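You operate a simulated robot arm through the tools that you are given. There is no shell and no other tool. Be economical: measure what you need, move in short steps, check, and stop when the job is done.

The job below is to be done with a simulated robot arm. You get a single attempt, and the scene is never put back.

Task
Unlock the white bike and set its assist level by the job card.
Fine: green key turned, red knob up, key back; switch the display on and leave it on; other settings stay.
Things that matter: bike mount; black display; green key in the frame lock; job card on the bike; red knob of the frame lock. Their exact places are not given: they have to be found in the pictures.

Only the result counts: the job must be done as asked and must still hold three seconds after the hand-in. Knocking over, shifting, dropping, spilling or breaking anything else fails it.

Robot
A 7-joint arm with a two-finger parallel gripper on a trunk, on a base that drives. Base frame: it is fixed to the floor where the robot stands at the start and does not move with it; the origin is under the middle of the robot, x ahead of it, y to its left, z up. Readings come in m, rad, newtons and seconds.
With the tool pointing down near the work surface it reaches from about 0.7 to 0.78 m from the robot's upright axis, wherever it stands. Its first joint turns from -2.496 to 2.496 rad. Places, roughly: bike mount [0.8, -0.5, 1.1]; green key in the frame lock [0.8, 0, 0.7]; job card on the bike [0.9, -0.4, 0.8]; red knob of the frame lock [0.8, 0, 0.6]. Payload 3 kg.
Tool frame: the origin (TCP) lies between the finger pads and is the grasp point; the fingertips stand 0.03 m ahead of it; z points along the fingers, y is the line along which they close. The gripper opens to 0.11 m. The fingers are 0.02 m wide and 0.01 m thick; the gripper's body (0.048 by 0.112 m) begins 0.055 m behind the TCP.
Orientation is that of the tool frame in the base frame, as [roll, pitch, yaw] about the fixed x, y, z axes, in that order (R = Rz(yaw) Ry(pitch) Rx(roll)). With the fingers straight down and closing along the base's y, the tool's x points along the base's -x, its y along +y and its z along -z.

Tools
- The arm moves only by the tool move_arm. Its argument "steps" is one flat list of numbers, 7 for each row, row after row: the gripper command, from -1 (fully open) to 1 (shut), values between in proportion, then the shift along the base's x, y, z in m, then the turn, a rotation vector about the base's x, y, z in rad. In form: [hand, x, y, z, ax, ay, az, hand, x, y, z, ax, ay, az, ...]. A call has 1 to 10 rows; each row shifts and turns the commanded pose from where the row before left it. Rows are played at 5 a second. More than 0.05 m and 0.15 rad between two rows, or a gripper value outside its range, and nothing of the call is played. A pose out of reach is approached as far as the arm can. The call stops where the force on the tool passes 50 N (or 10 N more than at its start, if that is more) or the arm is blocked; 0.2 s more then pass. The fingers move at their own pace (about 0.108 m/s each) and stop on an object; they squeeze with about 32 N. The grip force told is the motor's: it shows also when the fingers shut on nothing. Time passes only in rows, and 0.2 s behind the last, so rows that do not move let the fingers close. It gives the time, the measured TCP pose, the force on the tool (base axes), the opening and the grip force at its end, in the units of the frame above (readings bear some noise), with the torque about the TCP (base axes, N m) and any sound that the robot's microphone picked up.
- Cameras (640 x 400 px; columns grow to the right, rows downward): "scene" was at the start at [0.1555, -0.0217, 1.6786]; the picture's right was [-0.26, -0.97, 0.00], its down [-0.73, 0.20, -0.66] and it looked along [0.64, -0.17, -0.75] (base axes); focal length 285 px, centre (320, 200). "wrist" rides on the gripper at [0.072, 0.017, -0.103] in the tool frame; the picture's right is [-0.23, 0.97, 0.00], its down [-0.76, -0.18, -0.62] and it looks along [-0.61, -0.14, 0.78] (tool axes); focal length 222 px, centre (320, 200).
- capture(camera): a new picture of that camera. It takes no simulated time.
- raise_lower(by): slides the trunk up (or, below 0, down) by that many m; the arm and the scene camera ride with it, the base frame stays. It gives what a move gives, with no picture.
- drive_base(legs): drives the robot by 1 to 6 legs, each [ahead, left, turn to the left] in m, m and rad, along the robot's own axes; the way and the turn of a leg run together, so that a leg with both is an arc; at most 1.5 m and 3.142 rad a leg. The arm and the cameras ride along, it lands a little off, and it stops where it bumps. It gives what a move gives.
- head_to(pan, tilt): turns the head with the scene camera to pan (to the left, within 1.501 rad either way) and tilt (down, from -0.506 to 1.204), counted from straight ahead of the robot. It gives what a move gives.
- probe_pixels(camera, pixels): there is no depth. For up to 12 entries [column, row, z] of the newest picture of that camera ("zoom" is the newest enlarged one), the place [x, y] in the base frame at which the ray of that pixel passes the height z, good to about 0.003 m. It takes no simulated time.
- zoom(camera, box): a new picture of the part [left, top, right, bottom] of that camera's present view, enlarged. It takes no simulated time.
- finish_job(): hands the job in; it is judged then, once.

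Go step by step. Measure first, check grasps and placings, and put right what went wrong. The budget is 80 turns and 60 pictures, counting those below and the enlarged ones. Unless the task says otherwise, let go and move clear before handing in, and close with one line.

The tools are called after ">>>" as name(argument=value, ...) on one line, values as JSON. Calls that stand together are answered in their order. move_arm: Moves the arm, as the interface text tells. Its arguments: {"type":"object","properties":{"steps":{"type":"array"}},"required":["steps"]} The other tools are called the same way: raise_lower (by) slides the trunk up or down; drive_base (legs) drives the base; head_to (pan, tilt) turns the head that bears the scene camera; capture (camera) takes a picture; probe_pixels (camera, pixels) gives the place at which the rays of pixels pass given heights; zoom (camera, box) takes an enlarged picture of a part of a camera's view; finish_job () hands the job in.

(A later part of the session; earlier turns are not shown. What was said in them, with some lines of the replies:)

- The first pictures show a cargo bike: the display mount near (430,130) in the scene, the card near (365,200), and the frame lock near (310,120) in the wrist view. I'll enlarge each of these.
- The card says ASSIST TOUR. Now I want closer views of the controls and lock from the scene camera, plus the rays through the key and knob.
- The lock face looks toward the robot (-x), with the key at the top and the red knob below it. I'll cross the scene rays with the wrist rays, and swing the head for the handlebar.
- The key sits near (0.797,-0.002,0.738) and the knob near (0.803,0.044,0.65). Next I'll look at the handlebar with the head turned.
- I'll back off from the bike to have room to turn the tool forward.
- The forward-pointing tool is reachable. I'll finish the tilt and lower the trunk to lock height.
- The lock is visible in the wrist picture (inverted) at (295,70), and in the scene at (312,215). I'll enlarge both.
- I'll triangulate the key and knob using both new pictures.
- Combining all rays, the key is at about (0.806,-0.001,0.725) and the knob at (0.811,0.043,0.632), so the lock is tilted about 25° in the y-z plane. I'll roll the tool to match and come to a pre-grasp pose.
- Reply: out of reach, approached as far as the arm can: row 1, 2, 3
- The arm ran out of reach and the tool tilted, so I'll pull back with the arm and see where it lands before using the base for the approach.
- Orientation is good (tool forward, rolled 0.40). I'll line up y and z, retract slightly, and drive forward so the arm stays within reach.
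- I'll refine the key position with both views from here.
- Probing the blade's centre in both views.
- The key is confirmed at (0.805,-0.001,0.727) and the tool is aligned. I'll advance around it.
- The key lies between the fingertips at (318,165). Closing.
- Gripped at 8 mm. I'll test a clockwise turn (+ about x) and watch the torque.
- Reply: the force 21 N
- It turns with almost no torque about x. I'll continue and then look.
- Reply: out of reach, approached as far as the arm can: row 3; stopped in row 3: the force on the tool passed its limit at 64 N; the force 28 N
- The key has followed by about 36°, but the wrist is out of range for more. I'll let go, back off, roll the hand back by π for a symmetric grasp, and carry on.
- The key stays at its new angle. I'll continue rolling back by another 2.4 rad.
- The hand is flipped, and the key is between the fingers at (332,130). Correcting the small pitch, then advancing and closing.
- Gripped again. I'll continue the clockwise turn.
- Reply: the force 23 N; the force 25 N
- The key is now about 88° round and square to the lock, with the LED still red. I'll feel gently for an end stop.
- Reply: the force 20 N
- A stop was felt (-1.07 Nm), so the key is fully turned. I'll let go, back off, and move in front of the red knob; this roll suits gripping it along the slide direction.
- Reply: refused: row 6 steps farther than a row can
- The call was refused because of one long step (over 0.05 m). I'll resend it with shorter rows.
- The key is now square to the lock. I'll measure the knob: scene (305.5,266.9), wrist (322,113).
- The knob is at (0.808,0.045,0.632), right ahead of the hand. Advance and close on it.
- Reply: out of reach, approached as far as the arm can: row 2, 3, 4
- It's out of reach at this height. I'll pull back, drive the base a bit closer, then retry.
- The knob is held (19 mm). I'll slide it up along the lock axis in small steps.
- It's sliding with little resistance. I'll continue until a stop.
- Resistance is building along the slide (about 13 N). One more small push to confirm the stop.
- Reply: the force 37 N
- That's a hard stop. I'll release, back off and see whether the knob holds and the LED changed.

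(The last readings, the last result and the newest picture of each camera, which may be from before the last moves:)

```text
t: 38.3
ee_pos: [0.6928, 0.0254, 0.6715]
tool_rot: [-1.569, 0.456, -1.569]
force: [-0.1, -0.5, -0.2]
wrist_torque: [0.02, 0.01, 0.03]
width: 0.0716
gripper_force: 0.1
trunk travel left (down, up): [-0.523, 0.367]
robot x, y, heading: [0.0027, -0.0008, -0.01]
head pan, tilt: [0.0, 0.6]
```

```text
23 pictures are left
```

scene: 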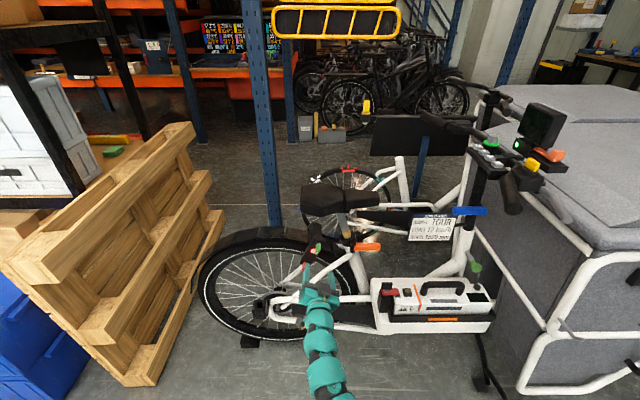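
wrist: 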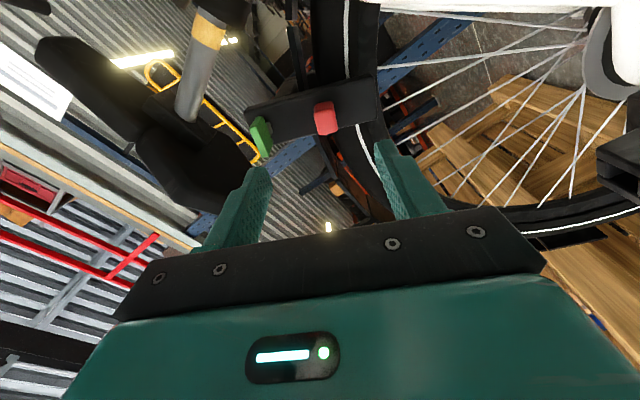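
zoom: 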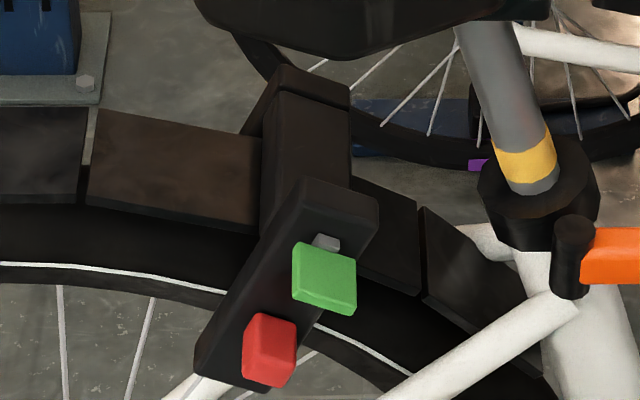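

The LED is off and the knob stays up. Now back to the key at (0.805,-0.002,0.727) with a narrower opening to clear the knob.

>>> move_arm(steps=[0.27, 0, -0.014, 0.028, 0.065, 0, 0, 0.27, 0, -0.0135, 0.0265, 0, 0, 0, 0.27, 0.03, 0, 0, 0, 0, 0, 0.27, 0.03, 0, 0, 0, 0, 0, 0.27, 0.0, 0, 0, 0, 0, 0])

>>> capture(camera="wrist")

```text
t: 39.5
ee_pos: [0.7536, -0.0005, 0.7267]
tool_rot: [-1.567, 0.52, -1.566]
force: [-0.1, 0.7, 0.6]
wrist_torque: [-0.01, 0.0, 0.02]
width: 0.0402
gripper_force: 0.1
trunk travel left (down, up): [-0.523, 0.367]
robot x, y, heading: [0.0021, 0.001, -0.008]
head pan, tilt: [0.0, 0.6]
```

```text
22 pictures are left
```

wrist: 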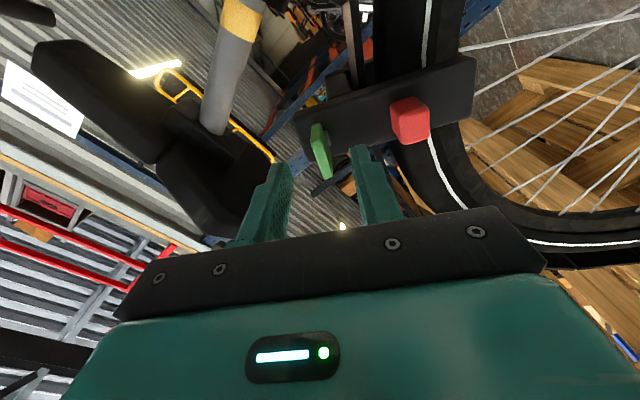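

Aligned: the key at (322,150) lies between the fingers, with the knob well aside. Advance, close, and start turning back.

>>> move_arm(steps=[0.27, 0.03, -0.001, 0, 0, 0, 0, 0.27, 0, 0, 0, 0, 0, 0, 1, 0, 0, 0, 0, 0, 0, 1, 0, 0, 0, 0, 0, 0, 1, 0, 0, 0, -0.12, 0, 0, 1, 0, 0, 0, -0.12, 0, 0, 1, 0, 0, 0, -0.12, 0, 0, 1, 0, 0, 0, -0.12, 0, 0, 1, 0, 0, 0, -0.12, 0, 0])

>>> move_arm(steps=[1, 0, 0, 0, -0.12, 0, 0, 1, 0, 0, 0, -0.12, 0, 0, 1, 0, 0, 0, -0.12, 0, 0, 1, 0, 0, 0, -0.12, 0, 0, 1, 0, 0, 0, -0.12, 0, 0])

>>> capture(camera="wrist")

```text
t: 41.5
ee_pos: [0.7826, -0.0012, 0.726]
tool_rot: [-1.57, -0.081, -1.566]
force: [17.7, 14.7, 7.5]
wrist_torque: [0.05, 0.09, -0.43]
width: 0.0079
gripper_force: 45.4
trunk travel left (down, up): [-0.523, 0.367]
robot x, y, heading: [0.0029, -0.0027, -0.005]
head pan, tilt: [0.0, 0.6]
```

```text
t: 42.7
ee_pos: [0.7845, -0.0014, 0.7278]
tool_rot: [-1.571, -0.683, -1.568]
force: [32.0, 17.2, 16.9]
wrist_torque: [0.06, 0.32, 0.28]
width: 0.0077
gripper_force: 45.1
trunk travel left (down, up): [-0.523, 0.367]
robot x, y, heading: [0.0056, -0.0015, -0.007]
head pan, tilt: [0.0, 0.6]
```

```text
21 pictures are left
```

wrist: 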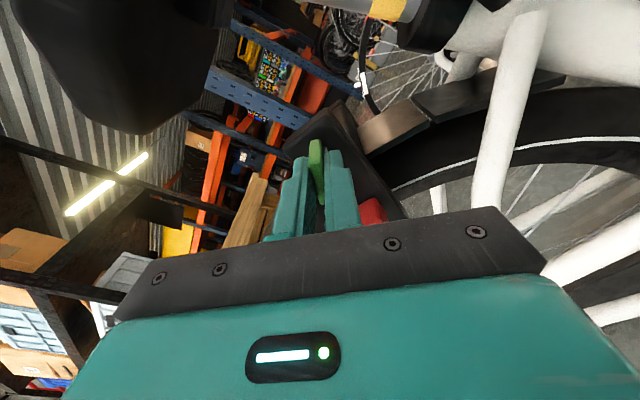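

The key turns back smoothly and about 0.44 rad remains. Continuing to the stop.

>>> move_arm(steps=[1, 0.001, 0, 0, -0.1, 0, 0, 1, 0.001, 0, 0, -0.1, 0, 0, 1, 0, 0, 0, -0.1, 0, 0, 1, 0, 0, 0, -0.1, 0, 0])

>>> move_arm(steps=[1, 0, 0, 0, -0.05, 0, 0, 1, 0, 0, 0, -0.05, 0, 0])

>>> zoom(camera="wrist", box=[240, 60, 440, 240])

```text
t: 43.7
ee_pos: [0.7837, -0.0014, 0.7282]
tool_rot: [-1.57, -1.084, -1.565]
force: [10.7, 24.8, 23.9]
wrist_torque: [0.0, 0.6, 0.27]
width: 0.0077
gripper_force: 44.9
trunk travel left (down, up): [-0.523, 0.367]
robot x, y, heading: [0.0068, -0.0009, -0.004]
head pan, tilt: [0.0, 0.6]
```

```text
t: 44.3
ee_pos: [0.7835, -0.0008, 0.7276]
tool_rot: [-1.57, -1.181, -1.569]
force: [8.9, 27.9, 24.7]
wrist_torque: [1.03, -0.25, 0.25]
width: 0.0085
gripper_force: 45.1
trunk travel left (down, up): [-0.523, 0.367]
robot x, y, heading: [0.0033, -0.004, -0.006]
head pan, tilt: [0.0, 0.6]
```

```text
2.22 times, centred on (340, 150) of wrist
```

zoom: 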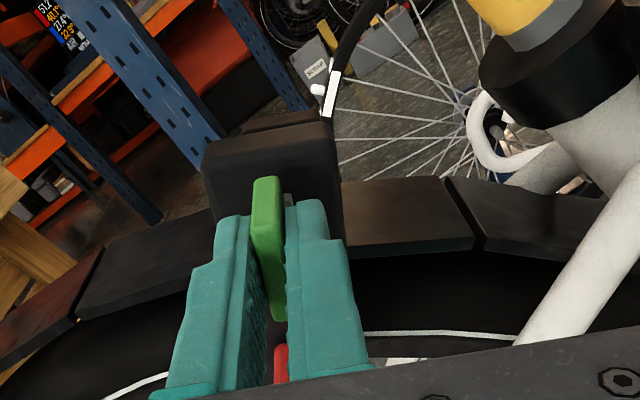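

The stop is felt (1.03 Nm), so the key is back. Release, retreat and check.

>>> move_arm(steps=[0.27, 0, 0, 0, 0, 0, 0, 0.27, 0, 0, 0, 0, 0, 0, 0.27, -0.045, 0, 0, 0, 0, 0, 0.27, -0.045, 0, 0, 0, 0, 0, 0.27, -0.045, 0, 0, 0, 0, 0])

>>> zoom(camera="scene", box=[285, 225, 349, 285])

>>> drive_base(legs=[[-0.3, 0, 0]])

>>> raise_lower(by=0.36)

>>> drive_base(legs=[[0, -0.45, 0]])

>>> head_to(pan=0, tilt=0.75)

>>> capture(camera="scene")

```text
t: 45.5
ee_pos: [0.6503, -0.0046, 0.7261]
tool_rot: [-1.578, -1.181, -1.561]
force: [-0.1, -1.2, 0.3]
wrist_torque: [0.0, -0.04, 0.03]
width: 0.0403
gripper_force: 0.1
trunk travel left (down, up): [-0.523, 0.367]
robot x, y, heading: [0.0029, -0.0001, -0.006]
head pan, tilt: [0.0, 0.6]
```

```text
6.67 times, centred on (317, 255) of scene
```

zoom: 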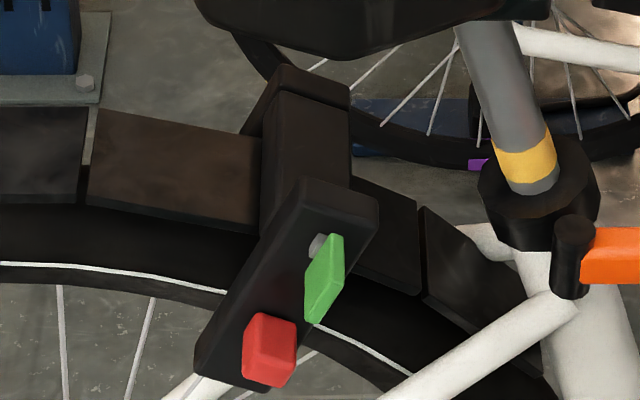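

```text
t: 47.6
ee_pos: [0.3447, -0.0033, 0.7267]
tool_rot: [-1.576, -1.18, -1.566]
force: [-0.9, 0.6, 1.0]
wrist_torque: [0.02, 0.01, 0.0]
width: 0.0402
gripper_force: 0.1
trunk travel left (down, up): [-0.523, 0.367]
robot x, y, heading: [-0.2999, 0.0018, -0.006]
head pan, tilt: [0.0, 0.6]
```

```text
t: 51.1
ee_pos: [0.3438, -0.0021, 1.0865]
tool_rot: [-1.577, -1.179, -1.563]
force: [-0.6, 0.7, -0.6]
wrist_torque: [0.02, -0.02, 0.03]
width: 0.0403
gripper_force: 0.1
trunk travel left (down, up): [-0.883, 0.007]
robot x, y, heading: [-0.3034, 0.0001, -0.003]
head pan, tilt: [0.0, 0.6]
```

```text
t: 53.8
ee_pos: [0.3393, -0.4533, 1.0866]
tool_rot: [-1.577, -1.179, -1.569]
force: [-0.6, 0.3, -0.8]
wrist_torque: [-0.05, 0.02, 0.04]
width: 0.0401
gripper_force: 0.1
trunk travel left (down, up): [-0.883, 0.007]
robot x, y, heading: [-0.3055, -0.4478, -0.013]
head pan, tilt: [0.0, 0.6]
```

```text
t: 54.5
ee_pos: [0.3393, -0.4542, 1.086]
tool_rot: [-1.579, -1.179, -1.569]
force: [0.1, 0.3, -0.2]
wrist_torque: [0.01, -0.01, 0.02]
width: 0.0402
gripper_force: 0.1
trunk travel left (down, up): [-0.883, 0.007]
robot x, y, heading: [-0.3077, -0.4437, -0.013]
head pan, tilt: [0.0, 0.75]
```

```text
18 pictures are left
```

scene: 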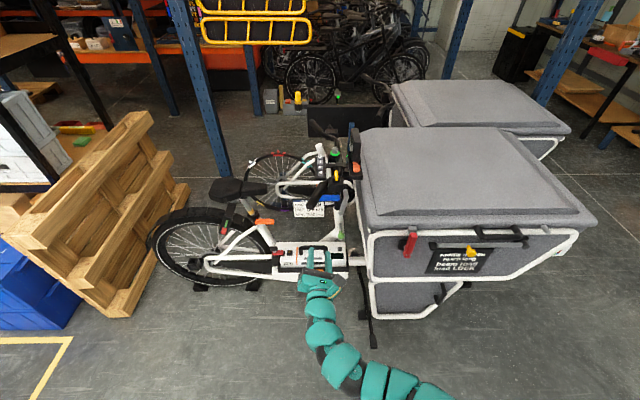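

The lock is done: the key is parallel again, the knob is up, and the LED is dark. Enlarging the handlebar at (335,170).

>>> zoom(camera="scene", box=[300, 110, 380, 210])

>>> capture(camera="wrist")

```text
4.00 times, centred on (340, 160) of scene
```

zoom: 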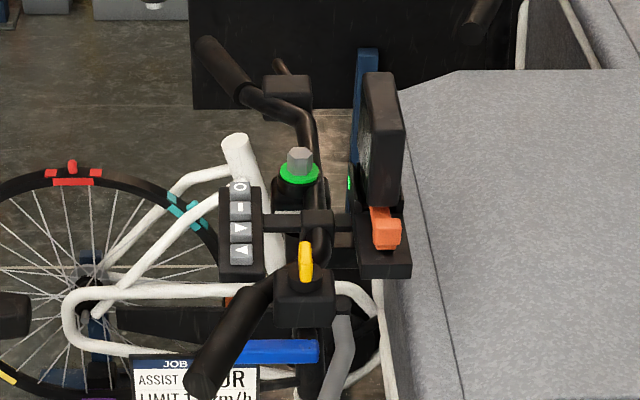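

```text
16 pictures are left
```

wrist: 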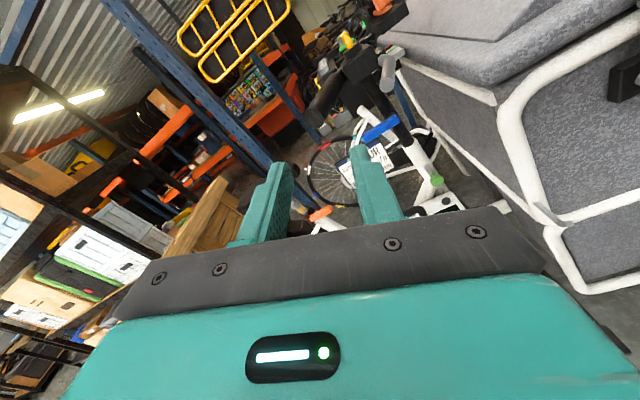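

I'll locate the keypad and mount from this view and compare with rays from the first picture.

>>> probe_pixels(camera="scene", pixels=[[320, 156.75, 1.05], [320, 156.75, 1.1], [320, 156.75, 1.15], [320.5, 173, 1.05], [320.5, 173, 1.1], [320.5, 173, 1.15], [338, 166, 1.1], [356, 168, 1.1], [356, 135, 1.2], [375, 240, 0.75], [370, 345, 0.02], [316, 194, 1.05]])

```text
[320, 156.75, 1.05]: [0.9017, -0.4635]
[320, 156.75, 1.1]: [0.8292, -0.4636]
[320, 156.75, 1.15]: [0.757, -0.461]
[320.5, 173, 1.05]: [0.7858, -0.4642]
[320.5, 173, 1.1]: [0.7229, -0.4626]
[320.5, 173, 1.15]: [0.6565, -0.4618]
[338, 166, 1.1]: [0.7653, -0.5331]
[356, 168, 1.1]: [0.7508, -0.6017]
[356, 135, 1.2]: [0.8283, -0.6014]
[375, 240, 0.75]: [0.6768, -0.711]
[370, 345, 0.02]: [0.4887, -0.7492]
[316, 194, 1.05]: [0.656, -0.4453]
```

The keypad buttons come out at O (0.85,-0.463,1.086), I (0.815), ▲ (0.78) and ▼ (0.745), all at the same y. I'll point the tool down again with the fingers shut before driving to a spot from which the screen can be read.

>>> move_arm(steps=[1, 0, 0, 0, -0.13, 0, 0, 1, 0, 0, 0, -0.13, 0, 0, 1, 0, 0, 0, -0.13, 0, 0, 1, 0.01, 0, 0, 0, 0.143, 0, 1, 0.01, 0, 0, 0, 0.143, 0, 1, 0.01, 0, 0, 0, 0.143, 0, 1, 0.01, 0, 0, 0, 0.143, 0, 1, 0.01, 0, 0, 0, 0.143, 0, 1, 0.01, 0, 0, 0, 0.143, 0, 1, 0.01, 0, 0, 0, 0.143, 0])

>>> move_arm(steps=[1, 0.01, 0, 0, 0, 0.143, 0, 1, 0.01, 0, 0, 0, 0.143, 0, 1, 0.01, 0, 0, 0, 0.143, 0, 1, 0, 0, 0, 0, 0.141, 0, 1, 0, 0, 0, 0, 0, 0])

>>> drive_base(legs=[[0, 0.34, 0.01]])

```text
t: 56.7
ee_pos: [0.4093, -0.452, 1.0859]
tool_rot: [3.137, -0.566, 0.0]
force: [1.2, 0.7, -0.1]
wrist_torque: [0.01, -0.01, 0.0]
width: 0.0
gripper_force: 31.4
trunk travel left (down, up): [-0.883, 0.007]
robot x, y, heading: [-0.3074, -0.4458, -0.011]
head pan, tilt: [0.0, 0.75]
```

```text
t: 57.9
ee_pos: [0.439, -0.4536, 1.0862]
tool_rot: [3.138, 0.0, 0.0]
force: [0.4, -0.8, 0.6]
wrist_torque: [-0.01, 0.02, 0.02]
width: 0.0003
gripper_force: 31.7
trunk travel left (down, up): [-0.883, 0.007]
robot x, y, heading: [-0.309, -0.4437, -0.019]
head pan, tilt: [0.0, 0.75]
```

```text
t: 60.1
ee_pos: [0.4391, -0.0978, 1.086]
tool_rot: [3.136, 0.0, 0.018]
force: [0.2, -0.3, 0.0]
wrist_torque: [0.01, -0.01, -0.02]
width: 0.0
gripper_force: 32.1
trunk travel left (down, up): [-0.883, 0.007]
robot x, y, heading: [-0.3084, -0.1051, 0.004]
head pan, tilt: [0.0, 0.75]
```

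>>> drive_base(legs=[[0.44, 0, 0]])

>>> head_to(pan=-0.7, tilt=0.7)

>>> capture(camera="scene")

```text
t: 62.8
ee_pos: [0.8814, -0.0989, 1.0851]
tool_rot: [3.138, -0.001, 0.015]
force: [0.4, -0.1, 0.7]
wrist_torque: [-0.02, -0.02, -0.01]
width: 0.0
gripper_force: 32.2
trunk travel left (down, up): [-0.883, 0.007]
robot x, y, heading: [0.1339, -0.1051, 0.002]
head pan, tilt: [0.0, 0.75]
```

```text
t: 63.9
ee_pos: [0.8815, -0.0986, 1.0865]
tool_rot: [3.139, 0.0, 0.015]
force: [-0.1, -0.3, 0.4]
wrist_torque: [-0.05, 0.05, 0.02]
width: 0.0
gripper_force: 32.3
trunk travel left (down, up): [-0.883, 0.007]
robot x, y, heading: [0.1369, -0.1013, -0.001]
head pan, tilt: [-0.7, 0.7]
```

```text
15 pictures are left
```

scene: 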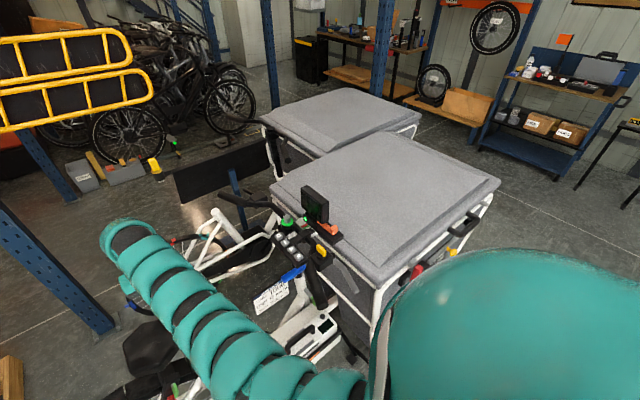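

>>> zoom(camera="scene", box=[265, 180, 345, 260])

```text
5.00 times, centred on (305, 220) of scene
```

zoom: 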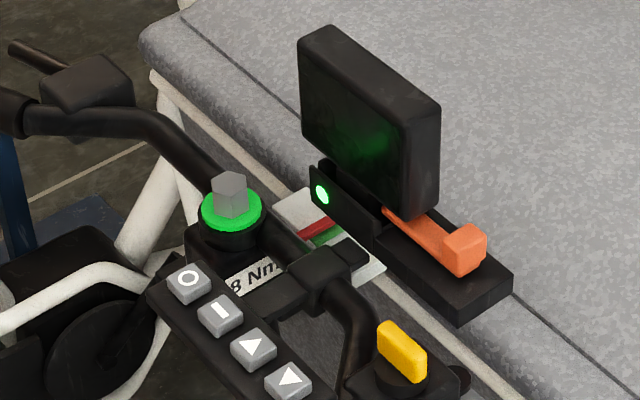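

The LED on the mount is green. I need a tight enlargement of the button symbols.

>>> zoom(camera="scene", box=[270, 228, 310, 262])

```text
11.76 times, centred on (290, 245) of scene
```

zoom: 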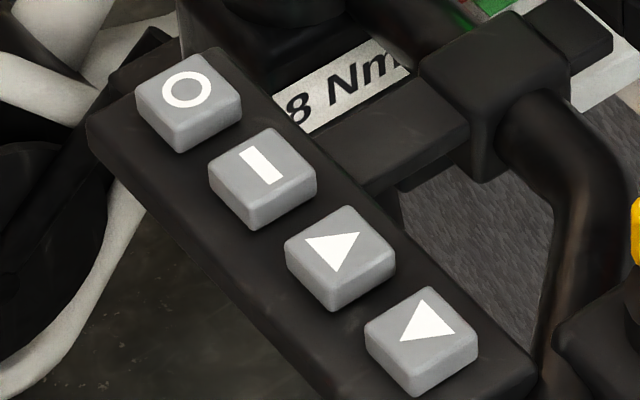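

Seen from the rider's side the keys read O, −, ▲, ▼, so O should be power and ▲/▼ the assist level. I'll measure their places from this view.

>>> probe_pixels(camera="scene", pixels=[[278.8, 235.8, 1.07], [278.8, 235.8, 1.085], [278.8, 235.8, 1.1], [285.1, 242, 1.085], [291.4, 249.1, 1.07], [291.4, 249.1, 1.085], [291.4, 249.1, 1.1], [298.8, 255.6, 1.085], [287.5, 217, 1.12], [326, 245, 1.12]])

```text
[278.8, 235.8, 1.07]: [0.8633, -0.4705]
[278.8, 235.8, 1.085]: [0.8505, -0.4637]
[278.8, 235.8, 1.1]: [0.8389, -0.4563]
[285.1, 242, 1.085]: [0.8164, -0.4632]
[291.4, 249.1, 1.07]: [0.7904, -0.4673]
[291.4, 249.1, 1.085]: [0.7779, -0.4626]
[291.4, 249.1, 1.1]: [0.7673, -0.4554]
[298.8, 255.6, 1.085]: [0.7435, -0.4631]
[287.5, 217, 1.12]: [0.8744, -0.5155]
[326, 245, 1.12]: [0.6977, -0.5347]
```

The positions agree across three views: z≈1.085, y≈-0.463, x=0.85/0.816/0.778/0.744. I'll move 3 cm closer, lift, and swing over to above O.

>>> drive_base(legs=[[0.035, 0, 0]])

>>> move_arm(steps=[1, 0, 0, 0.04, 0, 0, 0, 1, 0, 0, 0.04, 0, 0, 0, 1, -0.008, -0.046, 0, 0, 0, 0, 1, -0.008, -0.046, 0, 0, 0, 0, 1, -0.008, -0.046, 0, 0, 0, 0, 1, -0.008, -0.046, 0, 0, 0, 0, 1, -0.008, -0.046, 0, 0, 0, 0])

```text
t: 64.7
ee_pos: [0.9182, -0.0976, 1.0846]
tool_rot: [3.138, 0.002, 0.016]
force: [0.7, -1.0, 0.1]
wrist_torque: [0.01, 0.05, 0.01]
width: 0.0
gripper_force: 32.0
trunk travel left (down, up): [-0.883, 0.007]
robot x, y, heading: [0.1667, -0.1041, 0.002]
head pan, tilt: [-0.7, 0.7]
```

```text
t: 66.3
ee_pos: [0.8559, -0.2632, 1.0954]
tool_rot: [3.137, -0.007, 0.013]
force: [0.7, 0.2, -1.1]
wrist_torque: [-0.01, 0.02, 0.02]
width: 0.0
gripper_force: 32.3
out of reach, approached as far as the arm can: row 3, 4, 5, 6, 7
trunk travel left (down, up): [-0.883, 0.007]
robot x, y, heading: [0.171, -0.1032, 0.006]
head pan, tilt: [-0.7, 0.7]
```

Out of reach, probably a wrist-roll limit because I held the yaw fixed while the arm swung. I'll yaw the tool along with the arm and lift again.

>>> move_arm(steps=[1, 0, 0, 0.02, 0, 0, -0.14, 1, 0, 0, 0.02, 0, 0, -0.14, 1, 0, 0, 0.02, 0, 0, -0.14, 1, 0, 0, 0.01, 0, 0, -0.14])

```text
t: 67.3
ee_pos: [0.8726, -0.2209, 1.1438]
tool_rot: [3.137, 0.0, -0.546]
force: [-0.1, -0.1, -0.7]
wrist_torque: [0.03, 0.02, 0.03]
width: 0.0001
gripper_force: 32.0
out of reach, approached as far as the arm can: row 1, 2, 3, 4
trunk travel left (down, up): [-0.883, 0.007]
robot x, y, heading: [0.1702, -0.1059, 0.003]
head pan, tilt: [-0.7, 0.7]
```

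I now think the arm was inside its minimum radius at this height. I'll go out to r≈0.76 and follow an arc to O.

>>> move_arm(steps=[1, 0.04, 0, 0.005, 0, 0, 0, 1, 0, -0.045, 0.006, 0, 0, 0, 1, -0.005, -0.045, 0, 0, 0, 0, 1, -0.01, -0.045, 0, 0, 0, 0, 1, -0.015, -0.045, 0, 0, 0, 0, 1, -0.015, -0.045, 0, 0, 0, 0, 1, -0.018, -0.017, 0, 0, 0, 0])

>>> capture(camera="scene")

```text
t: 68.9
ee_pos: [0.8487, -0.4646, 1.1551]
tool_rot: [3.138, -0.007, -0.548]
force: [-0.4, 0.0, 0.3]
wrist_torque: [-0.01, 0.0, -0.01]
width: 0.0002
gripper_force: 32.5
trunk travel left (down, up): [-0.883, 0.007]
robot x, y, heading: [0.1639, -0.1044, 0.001]
head pan, tilt: [-0.7, 0.7]
```

```text
12 pictures are left
```

scene: 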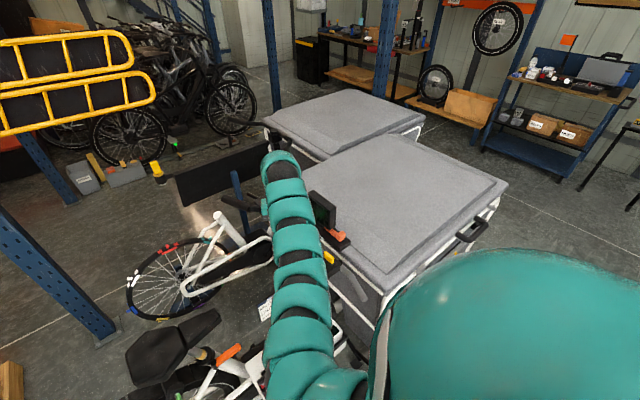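

The hand is above O at (0.849,-0.465). The arm hides it from the head, so I'll check with the wrist camera.

>>> capture(camera="wrist")

```text
11 pictures are left
```

wrist: 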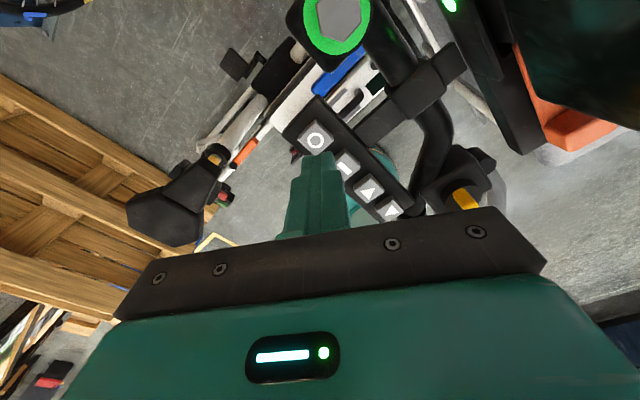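

>>> probe_pixels(camera="wrist", pixels=[[316, 140, 1.085], [346, 165, 1.085], [369, 190, 1.085], [391, 210, 1.085]])

```text
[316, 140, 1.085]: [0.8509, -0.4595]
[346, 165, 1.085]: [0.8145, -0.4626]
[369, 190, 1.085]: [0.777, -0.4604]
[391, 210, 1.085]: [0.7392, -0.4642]
```

O is confirmed at (0.851,-0.461). I'll descend to just above it.

>>> move_arm(steps=[1, 0.002, 0.002, -0.02, 0, 0, 0, 1, 0, 0, -0.012, 0, 0, 0])

>>> move_arm(steps=[1, 0, 0, -0.004, 0, 0, 0, 1, 0, 0, -0.004, 0, 0, 0])

```text
t: 69.5
ee_pos: [0.8502, -0.4604, 1.1232]
tool_rot: [3.137, 0.0, -0.541]
force: [-0.1, 0.0, 0.3]
wrist_torque: [-0.02, -0.01, -0.02]
width: 0.0001
gripper_force: 32.6
trunk travel left (down, up): [-0.883, 0.007]
robot x, y, heading: [0.1716, -0.1046, 0.007]
head pan, tilt: [-0.7, 0.7]
```

```text
t: 70.1
ee_pos: [0.8505, -0.4599, 1.1147]
tool_rot: [3.139, 0.0, -0.545]
force: [0.6, 0.7, 1.3]
wrist_torque: [0.01, -0.01, 0.0]
width: 0.0001
gripper_force: 31.8
trunk travel left (down, up): [-0.883, 0.007]
robot x, y, heading: [0.17, -0.1046, 0.007]
head pan, tilt: [-0.7, 0.7]
heard: click
```

A click was heard. Lift off and look at the screen.

>>> move_arm(steps=[1, 0, 0, 0.02, 0, 0, 0, 1, 0, 0, 0.02, 0, 0, 0])

>>> zoom(camera="scene", box=[280, 170, 360, 250])

```text
t: 70.7
ee_pos: [0.8514, -0.4588, 1.1545]
tool_rot: [3.138, -0.003, -0.549]
force: [0.1, 0.8, 0.0]
wrist_torque: [-0.03, -0.01, 0.01]
width: 0.0
gripper_force: 32.3
trunk travel left (down, up): [-0.883, 0.007]
robot x, y, heading: [0.169, -0.1092, -0.002]
head pan, tilt: [-0.7, 0.7]
```

```text
5.00 times, centred on (320, 210) of scene
```

zoom: 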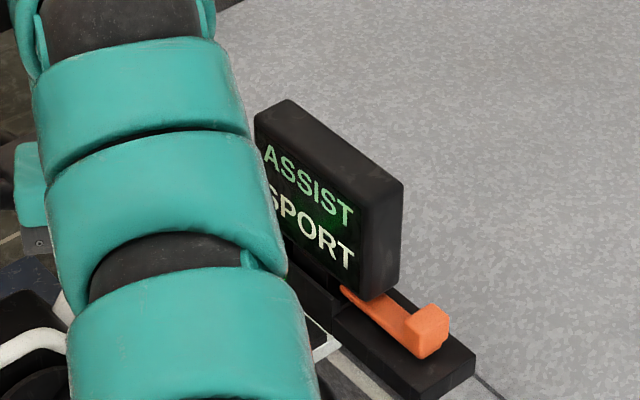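

The display is on and shows ASSIST SPORT; TOUR should be one step down. ▼ is too close in radius, so I'll back the base 0.1 m, which carries the tip over it.

>>> drive_base(legs=[[-0.105, 0, 0]])

>>> capture(camera="wrist")

```text
t: 71.9
ee_pos: [0.7458, -0.4601, 1.1559]
tool_rot: [3.138, -0.003, -0.551]
force: [0.4, 0.5, -0.2]
wrist_torque: [-0.01, -0.03, 0.02]
width: 0.0
gripper_force: 31.9
trunk travel left (down, up): [-0.883, 0.007]
robot x, y, heading: [0.0624, -0.1064, 0.002]
head pan, tilt: [-0.7, 0.7]
```

```text
9 pictures are left
```

wrist: 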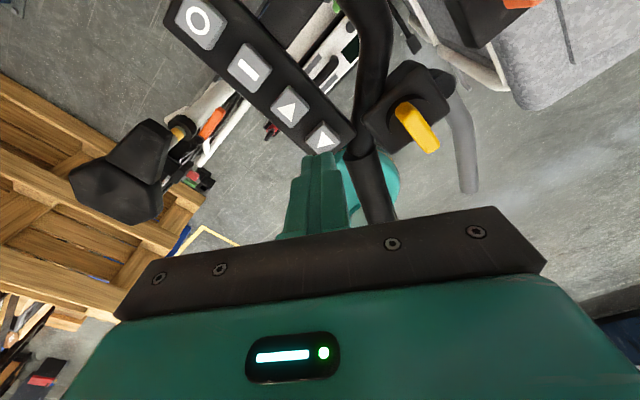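

>>> probe_pixels(camera="wrist", pixels=[[322, 138, 1.085], [289, 107, 1.085]])

>>> move_arm(steps=[1, -0.002, -0.002, -0.02, 0, 0, 0, 1, 0, 0, -0.013, 0, 0, 0])

```text
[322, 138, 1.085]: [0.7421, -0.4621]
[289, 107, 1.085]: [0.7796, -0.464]
```

```text
t: 72.5
ee_pos: [0.7437, -0.4606, 1.1226]
tool_rot: [3.138, -0.003, -0.548]
force: [0.7, 0.5, -0.1]
wrist_torque: [-0.03, -0.01, -0.02]
width: 0.0001
gripper_force: 31.9
trunk travel left (down, up): [-0.883, 0.007]
robot x, y, heading: [0.0666, -0.1022, -0.002]
head pan, tilt: [-0.7, 0.7]
```

The tip is centred over ▼ at (0.742,-0.462). Press once and lift.

>>> move_arm(steps=[1, 0, 0, -0.004, 0, 0, 0, 1, 0, 0, -0.004, 0, 0, 0])

>>> move_arm(steps=[1, 0, 0, 0.02, 0, 0, 0, 1, 0, 0, 0.014, 0, 0, 0])

>>> zoom(camera="scene", box=[290, 170, 390, 250])

```text
t: 73.1
ee_pos: [0.7444, -0.4632, 1.1132]
tool_rot: [3.139, -0.002, -0.55]
force: [0.5, -0.2, 2.1]
wrist_torque: [0.01, -0.02, 0.02]
width: 0.0003
gripper_force: 32.1
trunk travel left (down, up): [-0.883, 0.007]
robot x, y, heading: [0.0641, -0.1024, -0.002]
head pan, tilt: [-0.7, 0.7]
heard: click
```

```text
t: 73.7
ee_pos: [0.7435, -0.4638, 1.1474]
tool_rot: [3.136, -0.005, -0.549]
force: [0.4, 0.6, 0.2]
wrist_torque: [0.0, -0.01, 0.02]
width: 0.0
gripper_force: 32.1
trunk travel left (down, up): [-0.883, 0.007]
robot x, y, heading: [0.0662, -0.1067, -0.002]
head pan, tilt: [-0.7, 0.7]
```

```text
5.00 times, centred on (340, 210) of scene
```

zoom: 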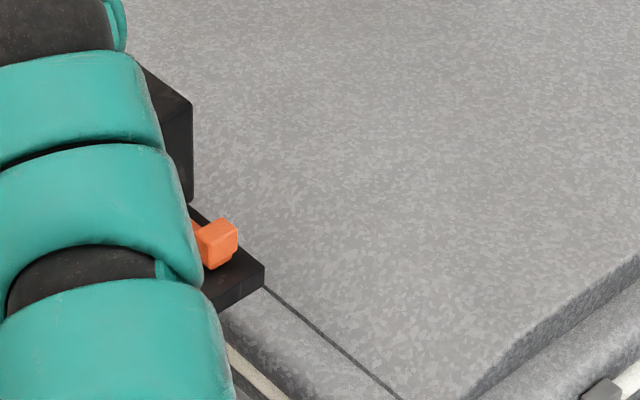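

The arm hides the screen. I'll swing the hand aside in +y along its arc and look.

>>> move_arm(steps=[1, 0.02, 0.045, 0.005, 0, 0, 0.06, 1, 0.018, 0.045, 0, 0, 0, 0.06, 1, 0.015, 0.045, 0, 0, 0, 0.06, 1, 0.01, 0.045, 0, 0, 0, 0.06, 1, 0.005, 0.045, 0, 0, 0, 0.06])

>>> zoom(camera="scene", box=[270, 170, 370, 250])

```text
t: 74.9
ee_pos: [0.8114, -0.2337, 1.1558]
tool_rot: [3.137, -0.003, -0.249]
force: [0.2, 0.0, -0.3]
wrist_torque: [-0.02, 0.03, 0.01]
width: 0.0002
gripper_force: 31.6
trunk travel left (down, up): [-0.883, 0.007]
robot x, y, heading: [0.0641, -0.1092, -0.002]
head pan, tilt: [-0.7, 0.7]
```

```text
5.00 times, centred on (320, 210) of scene
```

zoom: 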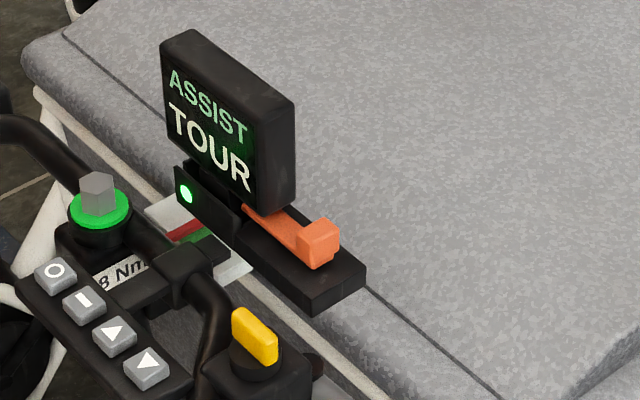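

The screen reads ASSIST TOUR. I'll drive clear and give the lock and display a final check.

>>> drive_base(legs=[[-0.3, 0, 0]])

>>> head_to(pan=-0.2, tilt=0.65)

>>> capture(camera="scene")

```text
t: 77.0
ee_pos: [0.5098, -0.2338, 1.1549]
tool_rot: [3.138, -0.001, -0.244]
force: [-0.8, 0.2, 0.6]
wrist_torque: [0.03, 0.0, 0.02]
width: 0.0001
gripper_force: 32.2
trunk travel left (down, up): [-0.883, 0.007]
robot x, y, heading: [-0.242, -0.1049, 0.003]
head pan, tilt: [-0.7, 0.7]
```

```text
t: 77.9
ee_pos: [0.5086, -0.2339, 1.1557]
tool_rot: [3.137, -0.004, -0.246]
force: [0.2, -0.2, -0.6]
wrist_torque: [0.03, 0.02, -0.01]
width: 0.0001
gripper_force: 31.8
trunk travel left (down, up): [-0.883, 0.007]
robot x, y, heading: [-0.2386, -0.1039, 0.002]
head pan, tilt: [-0.201, 0.649]
```

```text
6 pictures are left
```

scene: 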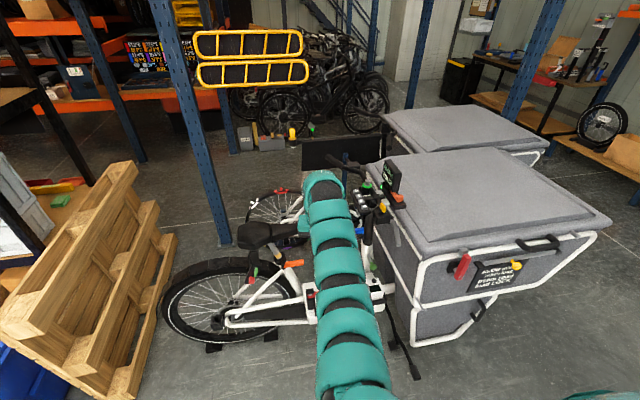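

>>> zoom(camera="scene", box=[225, 250, 289, 300])

>>> zoom(camera="scene", box=[355, 150, 419, 220])

```text
8.00 times, centred on (257, 275) of scene
```

zoom: 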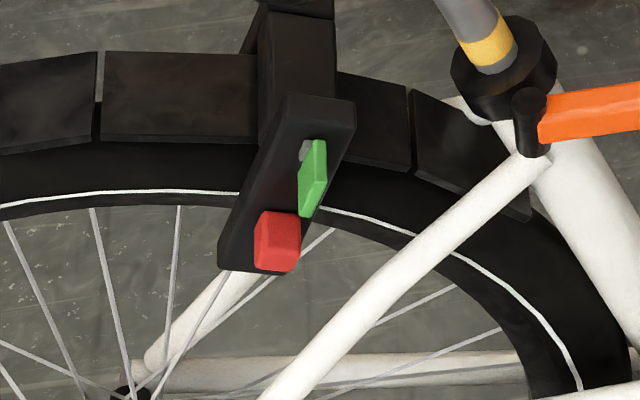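

```text
5.71 times, centred on (387, 185) of scene
```

zoom: 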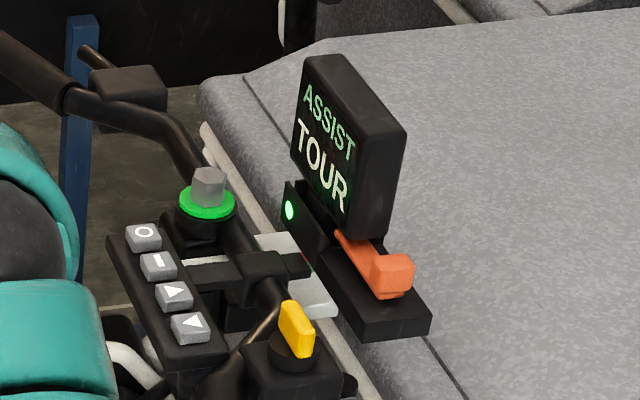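

The final pictures show the key back, the knob up, the lock LED dark, and the display on at ASSIST TOUR, with the arm clear. Handing in.

>>> finish_job()

```text
The job is handed in.
```

The white bike is unlocked: the red knob is up and the green key is turned back. The display is on and left at ASSIST TOUR, as the job card asks; I touched no other settings.
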